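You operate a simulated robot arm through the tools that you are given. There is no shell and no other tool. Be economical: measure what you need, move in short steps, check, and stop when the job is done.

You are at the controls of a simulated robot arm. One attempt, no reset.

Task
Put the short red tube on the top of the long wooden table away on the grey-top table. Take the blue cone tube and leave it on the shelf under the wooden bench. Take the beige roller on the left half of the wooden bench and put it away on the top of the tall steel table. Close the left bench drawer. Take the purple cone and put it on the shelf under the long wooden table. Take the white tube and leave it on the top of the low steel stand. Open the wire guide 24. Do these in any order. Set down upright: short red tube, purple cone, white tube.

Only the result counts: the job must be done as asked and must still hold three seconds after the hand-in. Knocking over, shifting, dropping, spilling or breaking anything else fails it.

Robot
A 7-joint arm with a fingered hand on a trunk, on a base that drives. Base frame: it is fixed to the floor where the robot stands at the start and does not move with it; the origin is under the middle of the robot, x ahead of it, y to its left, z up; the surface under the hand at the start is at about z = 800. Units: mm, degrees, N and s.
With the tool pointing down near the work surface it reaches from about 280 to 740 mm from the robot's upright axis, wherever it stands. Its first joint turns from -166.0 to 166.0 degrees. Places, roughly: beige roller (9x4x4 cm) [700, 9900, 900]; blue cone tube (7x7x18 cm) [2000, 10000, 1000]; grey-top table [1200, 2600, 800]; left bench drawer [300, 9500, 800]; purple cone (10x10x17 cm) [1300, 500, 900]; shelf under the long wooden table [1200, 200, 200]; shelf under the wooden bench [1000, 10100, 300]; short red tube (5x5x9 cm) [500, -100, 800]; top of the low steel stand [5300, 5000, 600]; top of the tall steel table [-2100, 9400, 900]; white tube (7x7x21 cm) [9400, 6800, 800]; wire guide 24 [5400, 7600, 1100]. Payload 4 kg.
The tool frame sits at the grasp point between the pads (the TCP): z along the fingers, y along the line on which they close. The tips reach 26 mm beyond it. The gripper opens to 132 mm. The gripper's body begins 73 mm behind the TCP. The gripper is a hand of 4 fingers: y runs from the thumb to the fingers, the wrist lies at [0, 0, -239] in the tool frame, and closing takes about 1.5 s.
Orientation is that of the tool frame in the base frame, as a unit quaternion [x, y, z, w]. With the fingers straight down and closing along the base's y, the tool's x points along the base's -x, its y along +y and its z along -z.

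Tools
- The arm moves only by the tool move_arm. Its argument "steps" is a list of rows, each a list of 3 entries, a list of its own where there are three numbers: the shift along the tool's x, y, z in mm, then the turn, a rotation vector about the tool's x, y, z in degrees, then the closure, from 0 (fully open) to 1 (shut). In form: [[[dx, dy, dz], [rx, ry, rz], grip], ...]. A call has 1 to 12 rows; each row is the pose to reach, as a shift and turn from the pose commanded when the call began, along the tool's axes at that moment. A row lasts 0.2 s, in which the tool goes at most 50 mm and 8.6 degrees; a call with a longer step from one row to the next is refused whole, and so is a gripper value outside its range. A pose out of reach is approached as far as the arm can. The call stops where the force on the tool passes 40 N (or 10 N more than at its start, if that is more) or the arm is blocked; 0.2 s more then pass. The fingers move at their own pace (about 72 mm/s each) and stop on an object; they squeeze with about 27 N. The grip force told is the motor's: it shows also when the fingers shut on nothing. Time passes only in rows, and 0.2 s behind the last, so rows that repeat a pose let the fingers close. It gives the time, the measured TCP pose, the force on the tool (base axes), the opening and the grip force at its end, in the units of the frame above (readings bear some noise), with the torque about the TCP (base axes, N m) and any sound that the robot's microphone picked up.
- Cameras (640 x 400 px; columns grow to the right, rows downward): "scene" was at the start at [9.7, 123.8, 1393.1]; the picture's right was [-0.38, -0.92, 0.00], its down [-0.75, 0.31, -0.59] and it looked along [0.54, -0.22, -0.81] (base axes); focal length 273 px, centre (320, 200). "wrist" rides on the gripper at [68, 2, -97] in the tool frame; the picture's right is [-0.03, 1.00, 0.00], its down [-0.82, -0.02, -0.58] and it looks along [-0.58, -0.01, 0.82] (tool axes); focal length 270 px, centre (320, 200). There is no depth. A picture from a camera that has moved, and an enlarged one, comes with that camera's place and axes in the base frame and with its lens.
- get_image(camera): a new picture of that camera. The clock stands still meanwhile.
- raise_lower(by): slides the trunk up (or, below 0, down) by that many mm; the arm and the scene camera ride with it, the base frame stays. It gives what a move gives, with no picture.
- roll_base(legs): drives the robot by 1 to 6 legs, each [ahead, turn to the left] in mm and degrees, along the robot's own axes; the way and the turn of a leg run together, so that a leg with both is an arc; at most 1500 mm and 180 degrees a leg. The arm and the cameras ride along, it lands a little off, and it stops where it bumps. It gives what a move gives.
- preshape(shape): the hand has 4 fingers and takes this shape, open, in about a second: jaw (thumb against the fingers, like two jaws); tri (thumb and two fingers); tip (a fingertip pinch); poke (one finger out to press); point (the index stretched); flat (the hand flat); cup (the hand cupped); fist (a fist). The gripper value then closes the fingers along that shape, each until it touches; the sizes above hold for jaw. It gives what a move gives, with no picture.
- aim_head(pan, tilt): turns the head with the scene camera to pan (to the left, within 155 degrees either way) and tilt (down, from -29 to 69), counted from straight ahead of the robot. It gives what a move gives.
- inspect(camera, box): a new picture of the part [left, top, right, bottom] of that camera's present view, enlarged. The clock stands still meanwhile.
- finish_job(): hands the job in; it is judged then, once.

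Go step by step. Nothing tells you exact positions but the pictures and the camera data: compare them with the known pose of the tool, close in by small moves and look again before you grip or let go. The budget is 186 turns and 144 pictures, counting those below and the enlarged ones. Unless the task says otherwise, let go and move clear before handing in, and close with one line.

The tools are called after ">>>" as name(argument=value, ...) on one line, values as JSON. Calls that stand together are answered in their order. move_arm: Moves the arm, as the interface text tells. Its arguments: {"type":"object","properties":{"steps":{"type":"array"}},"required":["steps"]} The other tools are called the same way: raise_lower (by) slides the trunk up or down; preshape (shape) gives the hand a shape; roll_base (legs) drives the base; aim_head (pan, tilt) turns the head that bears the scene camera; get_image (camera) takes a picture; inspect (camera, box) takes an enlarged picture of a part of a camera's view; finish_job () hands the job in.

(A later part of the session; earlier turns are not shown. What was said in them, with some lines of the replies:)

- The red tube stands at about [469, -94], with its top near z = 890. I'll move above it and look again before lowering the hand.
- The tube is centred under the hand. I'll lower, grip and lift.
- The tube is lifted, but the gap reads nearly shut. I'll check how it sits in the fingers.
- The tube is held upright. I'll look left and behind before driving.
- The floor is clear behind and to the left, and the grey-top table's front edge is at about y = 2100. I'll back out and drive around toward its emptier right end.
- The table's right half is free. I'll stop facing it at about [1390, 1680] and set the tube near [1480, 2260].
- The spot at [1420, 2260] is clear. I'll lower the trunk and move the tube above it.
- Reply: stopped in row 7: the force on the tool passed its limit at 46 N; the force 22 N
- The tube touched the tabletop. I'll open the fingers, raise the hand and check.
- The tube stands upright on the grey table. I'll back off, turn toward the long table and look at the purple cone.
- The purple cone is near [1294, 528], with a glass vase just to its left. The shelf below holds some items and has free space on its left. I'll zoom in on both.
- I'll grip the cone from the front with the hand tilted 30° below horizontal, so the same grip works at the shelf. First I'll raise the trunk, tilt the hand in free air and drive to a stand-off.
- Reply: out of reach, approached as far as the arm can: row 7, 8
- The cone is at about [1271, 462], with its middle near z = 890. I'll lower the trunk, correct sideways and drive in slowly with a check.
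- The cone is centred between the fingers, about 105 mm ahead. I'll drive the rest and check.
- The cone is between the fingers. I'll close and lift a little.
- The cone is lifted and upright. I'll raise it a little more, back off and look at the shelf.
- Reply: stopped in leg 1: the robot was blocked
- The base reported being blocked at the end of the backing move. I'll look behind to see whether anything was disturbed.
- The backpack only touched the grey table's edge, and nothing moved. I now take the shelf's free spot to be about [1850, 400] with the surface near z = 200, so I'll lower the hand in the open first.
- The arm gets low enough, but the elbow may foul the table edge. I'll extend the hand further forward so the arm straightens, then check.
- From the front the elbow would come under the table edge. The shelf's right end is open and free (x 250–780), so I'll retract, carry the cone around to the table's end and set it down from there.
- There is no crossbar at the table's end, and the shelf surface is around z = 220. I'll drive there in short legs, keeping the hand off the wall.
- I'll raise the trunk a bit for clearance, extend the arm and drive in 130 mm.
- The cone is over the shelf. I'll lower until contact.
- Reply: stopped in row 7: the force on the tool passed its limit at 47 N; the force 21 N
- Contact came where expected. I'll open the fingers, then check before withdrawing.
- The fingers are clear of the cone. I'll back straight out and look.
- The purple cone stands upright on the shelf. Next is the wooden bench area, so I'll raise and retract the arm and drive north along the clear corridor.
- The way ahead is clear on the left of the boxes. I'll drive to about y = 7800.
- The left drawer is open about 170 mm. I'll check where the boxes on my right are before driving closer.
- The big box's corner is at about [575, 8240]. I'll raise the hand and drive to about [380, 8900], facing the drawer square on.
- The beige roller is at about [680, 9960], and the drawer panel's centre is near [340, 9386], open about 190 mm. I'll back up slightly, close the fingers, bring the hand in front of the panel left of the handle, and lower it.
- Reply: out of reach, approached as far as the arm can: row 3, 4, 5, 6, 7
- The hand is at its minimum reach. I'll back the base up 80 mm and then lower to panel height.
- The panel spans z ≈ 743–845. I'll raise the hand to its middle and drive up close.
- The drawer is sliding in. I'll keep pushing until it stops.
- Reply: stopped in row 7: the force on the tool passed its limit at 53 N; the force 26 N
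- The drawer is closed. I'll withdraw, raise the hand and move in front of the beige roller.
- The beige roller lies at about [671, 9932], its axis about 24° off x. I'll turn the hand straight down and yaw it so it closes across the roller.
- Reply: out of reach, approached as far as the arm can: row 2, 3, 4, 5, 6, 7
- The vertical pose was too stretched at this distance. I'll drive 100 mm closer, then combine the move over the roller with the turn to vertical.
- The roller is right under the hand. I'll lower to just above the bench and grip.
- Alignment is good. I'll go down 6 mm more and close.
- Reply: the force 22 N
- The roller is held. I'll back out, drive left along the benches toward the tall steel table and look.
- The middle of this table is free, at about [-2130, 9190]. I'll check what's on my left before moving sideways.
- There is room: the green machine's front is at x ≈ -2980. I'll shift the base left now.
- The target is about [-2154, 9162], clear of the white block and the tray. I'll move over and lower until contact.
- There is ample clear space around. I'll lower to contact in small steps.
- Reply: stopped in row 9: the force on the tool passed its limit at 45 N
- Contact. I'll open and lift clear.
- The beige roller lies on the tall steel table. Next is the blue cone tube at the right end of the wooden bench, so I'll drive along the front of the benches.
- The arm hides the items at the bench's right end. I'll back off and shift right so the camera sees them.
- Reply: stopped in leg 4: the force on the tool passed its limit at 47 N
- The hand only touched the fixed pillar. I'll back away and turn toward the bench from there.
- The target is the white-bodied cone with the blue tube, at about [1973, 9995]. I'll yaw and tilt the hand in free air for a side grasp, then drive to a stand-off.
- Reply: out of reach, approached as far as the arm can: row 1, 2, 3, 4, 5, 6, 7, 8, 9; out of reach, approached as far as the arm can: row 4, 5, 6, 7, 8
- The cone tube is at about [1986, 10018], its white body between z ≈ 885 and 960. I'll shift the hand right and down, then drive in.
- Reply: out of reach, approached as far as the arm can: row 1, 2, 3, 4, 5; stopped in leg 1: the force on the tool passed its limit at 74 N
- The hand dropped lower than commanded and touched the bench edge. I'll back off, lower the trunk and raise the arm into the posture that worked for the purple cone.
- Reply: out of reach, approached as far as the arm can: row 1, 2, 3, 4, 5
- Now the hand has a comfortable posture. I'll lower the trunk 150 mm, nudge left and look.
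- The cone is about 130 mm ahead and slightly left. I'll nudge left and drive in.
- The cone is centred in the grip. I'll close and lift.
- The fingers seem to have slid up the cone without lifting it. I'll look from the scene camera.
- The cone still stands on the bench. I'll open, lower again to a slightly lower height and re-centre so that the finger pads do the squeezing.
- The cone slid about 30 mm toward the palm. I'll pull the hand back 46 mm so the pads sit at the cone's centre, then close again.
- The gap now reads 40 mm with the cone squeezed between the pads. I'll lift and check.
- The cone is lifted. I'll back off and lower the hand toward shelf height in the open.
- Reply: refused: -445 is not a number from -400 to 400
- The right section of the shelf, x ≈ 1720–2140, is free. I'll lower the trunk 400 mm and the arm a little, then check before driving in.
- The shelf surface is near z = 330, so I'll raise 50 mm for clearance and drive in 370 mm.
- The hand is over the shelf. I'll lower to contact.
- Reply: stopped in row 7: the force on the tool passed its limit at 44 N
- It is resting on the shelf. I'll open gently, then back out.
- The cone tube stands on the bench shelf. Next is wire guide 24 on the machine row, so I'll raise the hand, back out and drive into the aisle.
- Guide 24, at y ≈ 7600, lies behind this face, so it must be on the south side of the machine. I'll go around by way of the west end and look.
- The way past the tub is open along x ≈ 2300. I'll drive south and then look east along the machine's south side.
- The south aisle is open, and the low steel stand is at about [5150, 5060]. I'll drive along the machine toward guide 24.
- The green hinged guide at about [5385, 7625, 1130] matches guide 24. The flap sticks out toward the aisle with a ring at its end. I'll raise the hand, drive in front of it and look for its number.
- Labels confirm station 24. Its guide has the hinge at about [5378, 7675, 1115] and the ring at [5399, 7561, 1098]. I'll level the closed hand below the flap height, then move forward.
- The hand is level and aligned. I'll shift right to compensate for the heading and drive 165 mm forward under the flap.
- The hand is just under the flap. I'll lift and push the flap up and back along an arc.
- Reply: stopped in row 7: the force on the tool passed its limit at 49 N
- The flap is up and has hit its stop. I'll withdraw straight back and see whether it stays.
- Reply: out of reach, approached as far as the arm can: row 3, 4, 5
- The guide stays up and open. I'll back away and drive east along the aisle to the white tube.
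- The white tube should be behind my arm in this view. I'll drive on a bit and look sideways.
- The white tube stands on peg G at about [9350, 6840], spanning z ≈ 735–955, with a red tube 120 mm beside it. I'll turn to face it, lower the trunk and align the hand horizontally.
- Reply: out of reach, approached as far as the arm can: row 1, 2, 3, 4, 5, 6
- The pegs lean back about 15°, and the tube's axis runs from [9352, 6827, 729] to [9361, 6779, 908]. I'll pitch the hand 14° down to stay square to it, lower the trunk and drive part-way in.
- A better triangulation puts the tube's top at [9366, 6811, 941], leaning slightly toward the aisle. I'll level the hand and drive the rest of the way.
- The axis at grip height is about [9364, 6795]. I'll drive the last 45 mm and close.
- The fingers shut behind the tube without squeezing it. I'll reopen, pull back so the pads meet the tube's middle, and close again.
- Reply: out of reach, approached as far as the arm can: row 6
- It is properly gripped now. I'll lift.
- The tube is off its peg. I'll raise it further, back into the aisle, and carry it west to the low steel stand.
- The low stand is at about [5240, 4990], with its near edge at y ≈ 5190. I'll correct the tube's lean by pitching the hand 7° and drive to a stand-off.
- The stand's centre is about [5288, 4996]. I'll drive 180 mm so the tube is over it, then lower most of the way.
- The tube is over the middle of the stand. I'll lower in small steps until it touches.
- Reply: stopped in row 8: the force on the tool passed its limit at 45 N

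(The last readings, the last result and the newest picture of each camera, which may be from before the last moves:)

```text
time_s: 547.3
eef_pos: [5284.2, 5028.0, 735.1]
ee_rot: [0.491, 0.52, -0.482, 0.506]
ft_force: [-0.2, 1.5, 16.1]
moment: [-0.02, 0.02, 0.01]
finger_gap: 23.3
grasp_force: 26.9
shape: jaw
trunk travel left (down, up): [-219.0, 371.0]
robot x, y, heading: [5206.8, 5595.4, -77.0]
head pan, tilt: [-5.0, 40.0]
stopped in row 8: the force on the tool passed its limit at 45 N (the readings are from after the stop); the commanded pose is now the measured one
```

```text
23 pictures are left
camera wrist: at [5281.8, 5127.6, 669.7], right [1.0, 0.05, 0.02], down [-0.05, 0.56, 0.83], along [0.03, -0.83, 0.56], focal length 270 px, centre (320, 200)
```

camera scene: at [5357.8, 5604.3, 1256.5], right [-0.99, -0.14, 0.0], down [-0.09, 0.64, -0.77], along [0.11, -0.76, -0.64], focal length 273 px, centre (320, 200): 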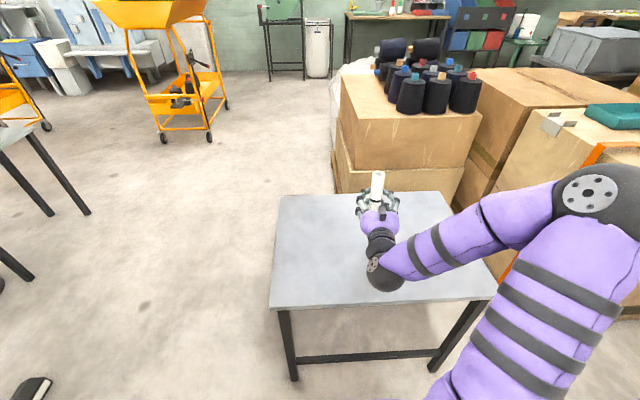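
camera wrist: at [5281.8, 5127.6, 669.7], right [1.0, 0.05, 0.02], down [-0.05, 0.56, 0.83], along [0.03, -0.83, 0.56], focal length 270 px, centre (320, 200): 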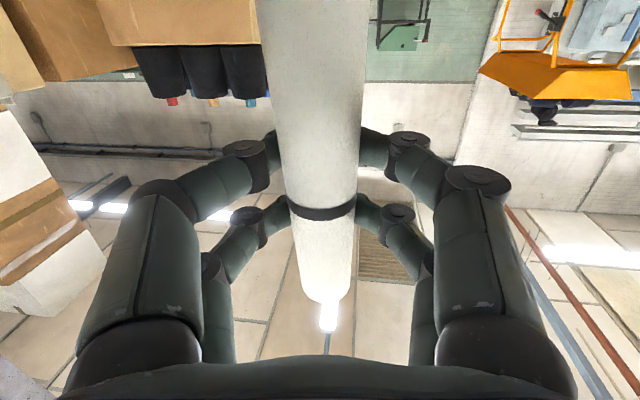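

The contact force acts near the robot-side rim, so the tube still leans slightly toward me. I'll lift a few mm, pitch 3° more and touch down again.

>>> move_arm(steps=[[[-6, 0, 0], [0, 0, 0], 1], [[-6, 0, 0], [0, 4, 0], 1], [[-6, 0, 0], [0, 4, 0], 1], [[-3, 0, 0], [0, 4, 0], 1], [[0, 0, 0], [0, 4, 0], 1], [[3, 0, 0], [0, 4, 0], 1], [[6, 0, 0], [0, 4, 0], 1]])

```text
time_s: 548.8
eef_pos: [5285.1, 5026.6, 735.3]
ee_rot: [0.505, 0.533, -0.469, 0.491]
ft_force: [-0.2, 0.1, 14.4]
moment: [-0.05, 0.05, -0.03]
finger_gap: 23.0
grasp_force: 26.8
shape: jaw
trunk travel left (down, up): [-219.0, 371.0]
robot x, y, heading: [5209.4, 5595.0, -76.9]
head pan, tilt: [-5.0, 40.0]
stopped in row 7: the force on the tool passed its limit at 42 N (the readings are from after the stop); the commanded pose is now the measured one
```

The readings look the same either way, and any remaining lean is only a few degrees. I'll open slowly and check.

>>> move_arm(steps=[[[-1, 0, 0], [0, 0, 0], 0.95], [[-1, 0, 0], [0, 0, 0], 0.85], [[-1, 0, 0], [0, 0, 0], 0.75], [[-1, 0, 0], [0, 0, 0], 0.65], [[-1, 0, 0], [0, 0, 0], 0.55], [[-1, 0, 0], [0, 0, 0], 0.45], [[-1, 0, 0], [0, 0, 0], 0.3], [[-1, 0, 0], [0, 0, 0], 0.15], [[-1, 0, 0], [0, 0, 0], 0], [[-1, 0, 0], [0, 0, 0], 0], [[-1, 0, 0], [0, 0, 0], 0]])

>>> get_image(camera="wrist")

```text
time_s: 551.2
eef_pos: [5285.6, 5026.1, 732.6]
ee_rot: [0.507, 0.535, -0.466, 0.489]
ft_force: [0.7, -0.1, -0.3]
moment: [0.01, -0.03, 0.02]
finger_gap: 131.9
grasp_force: 0.0
shape: jaw
trunk travel left (down, up): [-219.0, 371.0]
robot x, y, heading: [5210.1, 5599.6, -77.0]
head pan, tilt: [-5.0, 40.0]
```

```text
22 pictures are left
camera wrist: at [5282.7, 5129.5, 674.3], right [1.0, 0.05, 0.02], down [-0.04, 0.5, 0.86], along [0.03, -0.86, 0.51], focal length 270 px, centre (320, 200)
```

wrist: 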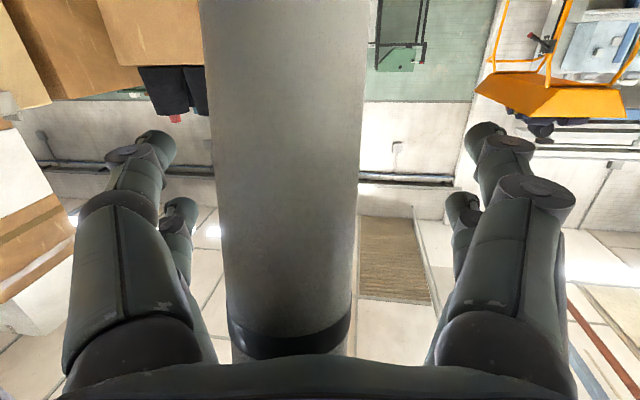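

The tube now looks very close to the palm and may be leaning on it. I'll check with the scene camera before moving.

>>> inspect(camera="scene", box=[290, 120, 470, 300])

```text
2.22 times, centred on (380, 210) of scene
camera zoom: at [5357.8, 5604.3, 1256.5], right [-0.99, -0.14, 0.0], down [-0.09, 0.64, -0.77], along [0.11, -0.76, -0.64], focal length 606 px, centre (187, 178)
```

zoom: 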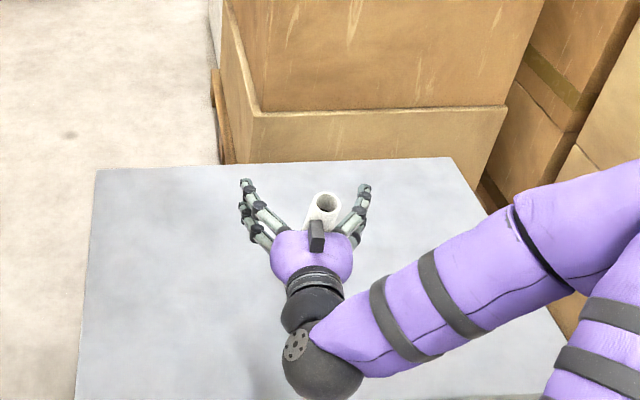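

The tube leans against the palm. I'll push it slowly forward with the palm so it tips back onto its base, keeping the fingers open around it.

>>> move_arm(steps=[[[0, 0, 3], [0, 0, 0], 0], [[-1, 0, 6], [0, 0, 0], 0], [[-1, 0, 9], [0, 0, 0], 0], [[-1, 0, 12], [0, 0, 0], 0], [[-1, 0, 15], [0, 0, 0], 0], [[-2, 0, 18], [0, 0, 0], 0], [[-2, 0, 20], [0, 0, 0], 0]])

>>> get_image(camera="wrist")

```text
time_s: 552.8
eef_pos: [5287.1, 5005.4, 733.3]
ee_rot: [0.506, 0.536, -0.465, 0.49]
ft_force: [0.7, 0.1, 0.4]
moment: [0.02, -0.01, 0.01]
finger_gap: 131.6
grasp_force: 0.2
shape: jaw
trunk travel left (down, up): [-219.0, 371.0]
robot x, y, heading: [5208.5, 5597.2, -77.2]
head pan, tilt: [-5.0, 40.0]
```

```text
20 pictures are left
camera wrist: at [5283.9, 5108.9, 674.6], right [1.0, 0.05, 0.02], down [-0.04, 0.5, 0.86], along [0.03, -0.86, 0.5], focal length 270 px, centre (320, 200)
```

wrist: 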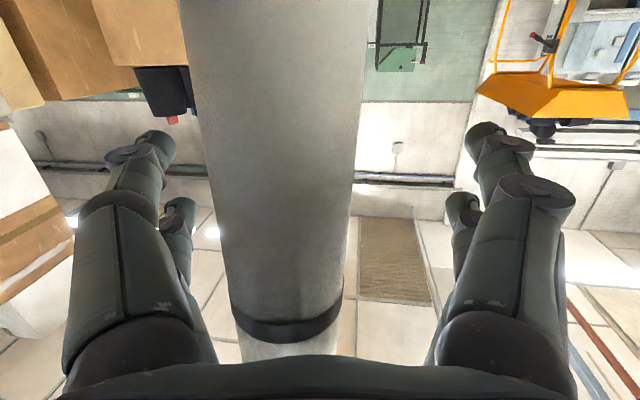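

The lean has shrunk to about 9°. I'll push a bit more.

>>> move_arm(steps=[[[0, 0, 3], [0, 0, 0], 0], [[-1, 0, 6], [0, 0, 0], 0], [[-1, 0, 9], [0, 0, 0], 0], [[-1, 0, 12], [0, 0, 0], 0], [[-1, 0, 12], [0, 0, 0], 0], [[-1, 0, 12], [0, 0, 0], 0]])

>>> get_image(camera="wrist")

>>> inspect(camera="scene", box=[290, 120, 470, 300])

```text
time_s: 554.2
eef_pos: [5287.0, 4994.6, 733.9]
ee_rot: [0.506, 0.536, -0.465, 0.49]
ft_force: [-0.5, 0.2, 0.3]
moment: [0.02, 0.0, -0.04]
finger_gap: 131.8
grasp_force: 0.2
shape: jaw
trunk travel left (down, up): [-219.0, 371.0]
robot x, y, heading: [5208.2, 5595.8, -77.1]
head pan, tilt: [-5.0, 40.0]
```

```text
19 pictures are left
camera wrist: at [5284.4, 5097.4, 675.1], right [1.0, 0.05, 0.02], down [-0.04, 0.5, 0.86], along [0.03, -0.86, 0.5], focal length 270 px, centre (320, 200)
```

wrist: 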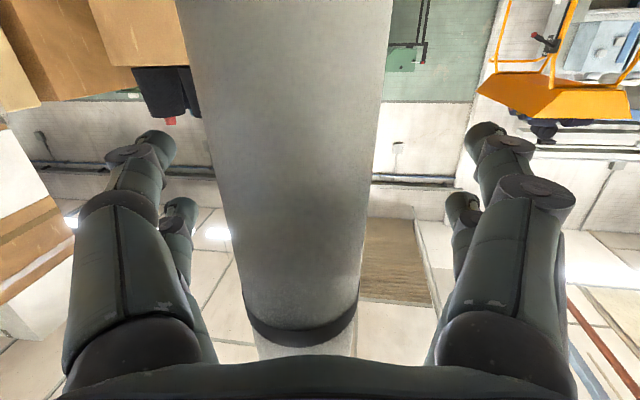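

```text
2.22 times, centred on (380, 210) of scene
camera zoom: at [5357.8, 5604.3, 1256.5], right [-0.99, -0.14, 0.0], down [-0.09, 0.64, -0.77], along [0.11, -0.76, -0.64], focal length 606 px, centre (187, 178)
```

zoom: 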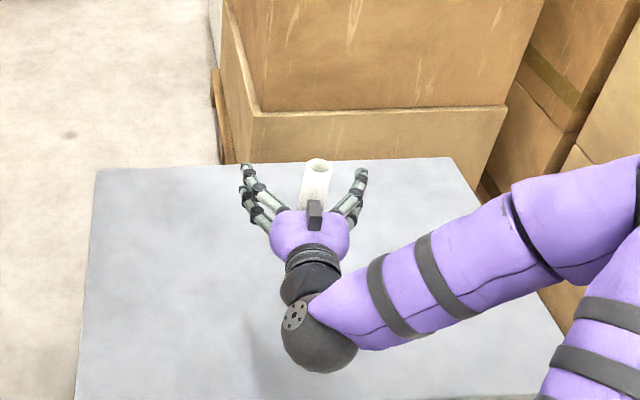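

The tube now looks upright on its base. I'll retract 8 mm and compare the view to be sure it doesn't follow.

>>> move_arm(steps=[[[0, 0, -3], [0, 0, 0], 0], [[0, 0, -6], [0, 0, 0], 0], [[0, 0, -9], [0, 0, 0], 0], [[0, 0, -9], [0, 0, 0], 0]])

>>> get_image(camera="wrist")

>>> inspect(camera="scene", box=[290, 120, 470, 300])

```text
time_s: 555.2
eef_pos: [5288.4, 5003.6, 733.4]
ee_rot: [0.506, 0.537, -0.465, 0.49]
ft_force: [-0.4, 0.0, 0.7]
moment: [0.0, 0.01, -0.01]
finger_gap: 131.5
grasp_force: 0.0
shape: jaw
trunk travel left (down, up): [-219.0, 371.0]
robot x, y, heading: [5208.4, 5598.4, -77.2]
head pan, tilt: [-5.0, 40.0]
```

```text
17 pictures are left
camera wrist: at [5283.3, 5106.1, 675.5], right [1.0, 0.05, 0.02], down [-0.04, 0.5, 0.86], along [0.03, -0.86, 0.51], focal length 270 px, centre (320, 200)
```

wrist: 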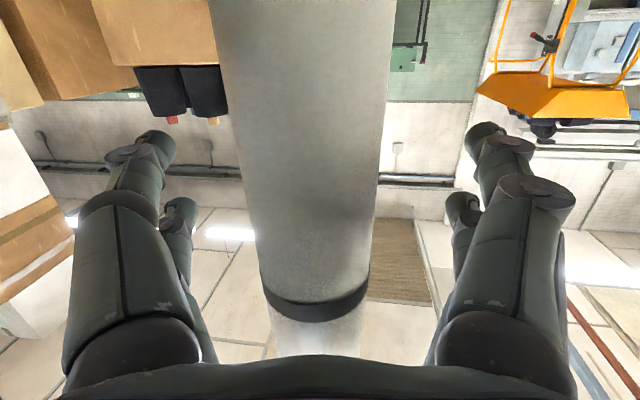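

```text
2.22 times, centred on (380, 210) of scene
camera zoom: at [5357.8, 5604.3, 1256.5], right [-0.99, -0.14, 0.0], down [-0.09, 0.64, -0.77], along [0.11, -0.76, -0.64], focal length 606 px, centre (187, 178)
```

zoom: 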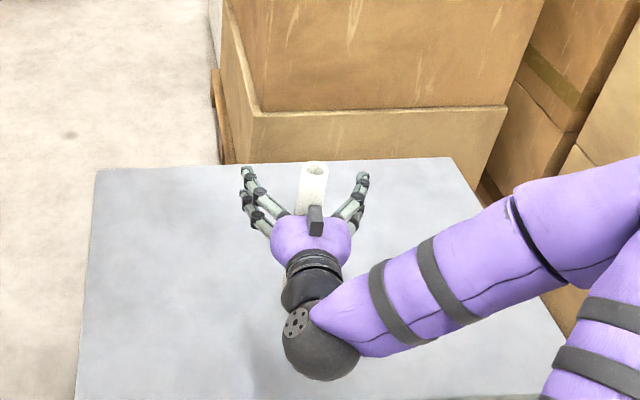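

The tube's top shifted by a few millimetres, so I'll wait two seconds and look again before moving.

>>> move_arm(steps=[[[0, 0, 0], [0, 0, 0], 0], [[0, 0, 0], [0, 0, 0], 0], [[0, 0, 0], [0, 0, 0], 0], [[0, 0, 0], [0, 0, 0], 0], [[0, 0, 0], [0, 0, 0], 0], [[0, 0, 0], [0, 0, 0], 0], [[0, 0, 0], [0, 0, 0], 0], [[0, 0, 0], [0, 0, 0], 0], [[0, 0, 0], [0, 0, 0], 0], [[0, 0, 0], [0, 0, 0], 0]])

>>> get_image(camera="wrist")

```text
time_s: 557.4
eef_pos: [5286.5, 5003.4, 734.2]
ee_rot: [0.506, 0.536, -0.466, 0.489]
ft_force: [0.5, 0.6, -0.6]
moment: [-0.01, -0.02, 0.0]
finger_gap: 132.0
grasp_force: 0.0
shape: jaw
trunk travel left (down, up): [-219.0, 371.0]
robot x, y, heading: [5208.4, 5595.0, -77.1]
head pan, tilt: [-5.0, 40.0]
```

```text
15 pictures are left
camera wrist: at [5283.3, 5106.0, 675.4], right [1.0, 0.05, 0.02], down [-0.04, 0.5, 0.86], along [0.03, -0.86, 0.5], focal length 270 px, centre (320, 200)
```

wrist: 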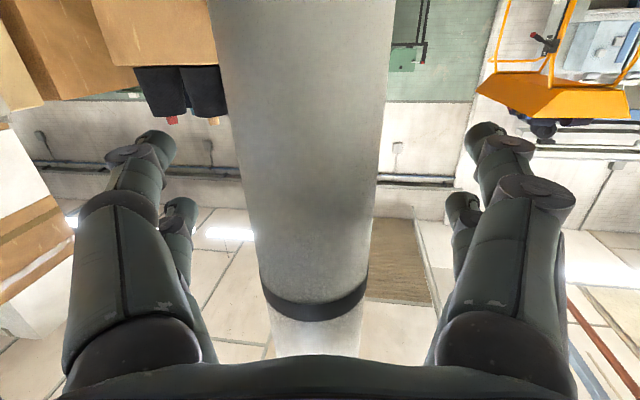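

The tube stands still on its own. I'll back straight out and check.

>>> roll_base(legs=[[-100, 0], [-250, 0]])

>>> inspect(camera="scene", box=[240, 80, 480, 280])

>>> get_image(camera="wrist")

```text
time_s: 560.0
eef_pos: [5207.7, 5345.1, 733.1]
ee_rot: [0.507, 0.535, -0.466, 0.489]
ft_force: [-0.1, 0.6, 0.1]
moment: [0.03, -0.01, 0.01]
finger_gap: 131.9
grasp_force: 0.0
shape: jaw
trunk travel left (down, up): [-219.0, 371.0]
robot x, y, heading: [5130.7, 5938.5, -76.9]
head pan, tilt: [-5.0, 40.0]
```

```text
2.00 times, centred on (360, 180) of scene
camera zoom: at [5279.6, 5946.6, 1256.4], right [-0.99, -0.14, 0.0], down [-0.09, 0.64, -0.77], along [0.1, -0.76, -0.64], focal length 546 px, centre (240, 240)
```

zoom: 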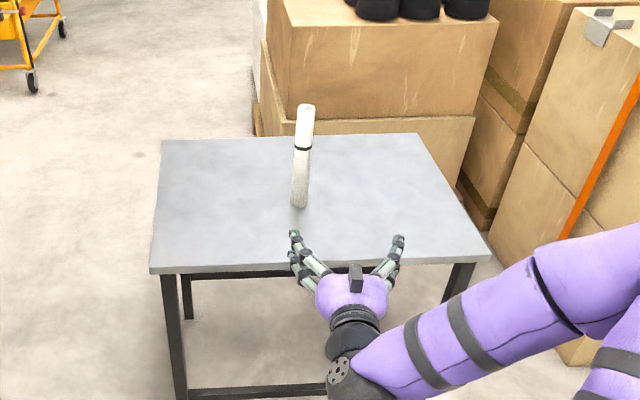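

```text
13 pictures are left
camera wrist: at [5204.4, 5448.4, 675.4], right [1.0, 0.05, 0.02], down [-0.04, 0.5, 0.86], along [0.03, -0.86, 0.5], focal length 270 px, centre (320, 200)
```

wrist: 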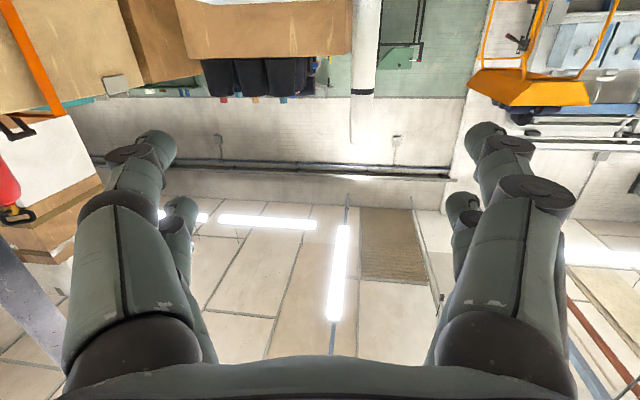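

The white tube stands upright on the stand. I'll back off and check that guide 24 is still open.

>>> roll_base(legs=[[-400, 0], [0, 90]])

>>> aim_head(pan=70, tilt=8)

>>> get_image(camera="scene")

```text
time_s: 566.8
eef_pos: [5635.2, 6415.7, 733.7]
ee_rot: [-0.029, 0.736, 0.024, 0.676]
ft_force: [-0.3, 0.9, -0.2]
moment: [0.02, -0.01, 0.02]
finger_gap: 131.9
grasp_force: 0.1
shape: jaw
trunk travel left (down, up): [-219.0, 371.0]
robot x, y, heading: [5042.7, 6325.0, 14.7]
head pan, tilt: [-5.0, 40.0]
```

```text
time_s: 568.2
eef_pos: [5633.0, 6415.4, 734.1]
ee_rot: [-0.029, 0.737, 0.024, 0.675]
ft_force: [-0.2, 0.0, 0.2]
moment: [0.0, 0.0, -0.01]
finger_gap: 131.8
grasp_force: 0.0
shape: jaw
trunk travel left (down, up): [-219.0, 371.0]
robot x, y, heading: [5040.6, 6322.6, 14.3]
head pan, tilt: [70.0, 8.0]
```

```text
12 pictures are left
camera scene: at [4958.2, 6548.4, 1307.4], right [0.99, -0.1, 0.0], down [-0.01, -0.14, -0.99], along [0.1, 0.99, -0.14], focal length 273 px, centre (320, 200)
```

scene: 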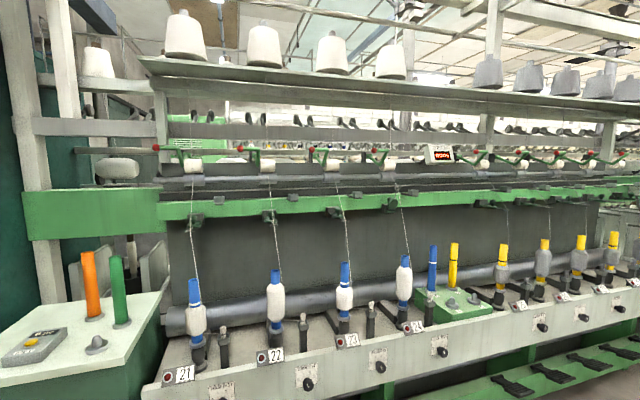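

>>> inspect(camera="scene", box=[250, 160, 450, 280])

```text
3.20 times, centred on (350, 220) of scene
camera zoom: at [4958.2, 6548.4, 1307.4], right [0.99, -0.1, 0.0], down [-0.01, -0.14, -0.99], along [0.1, 0.99, -0.14], focal length 873 px, centre (224, 136)
```

zoom: 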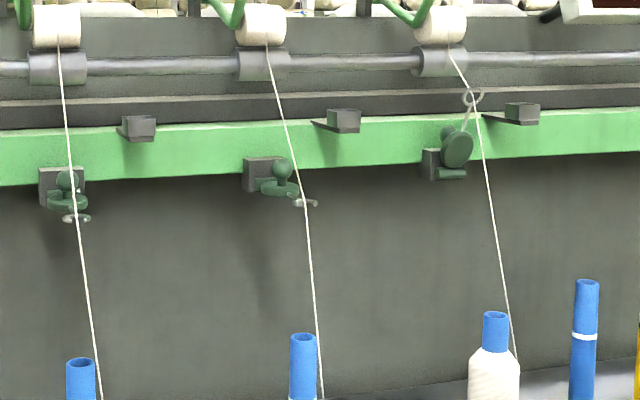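

Guide 24 is still flipped up, while its neighbours are down. All seven jobs are done and the hand is clear, so I'm handing in.

>>> finish_job()

```text
The job is handed in.
```

All seven jobs are done and handed in, but I have no verdict back yet. The red tube, purple cone and white tube were set down upright, and wire guide 24 was still open when I checked just before handing in.
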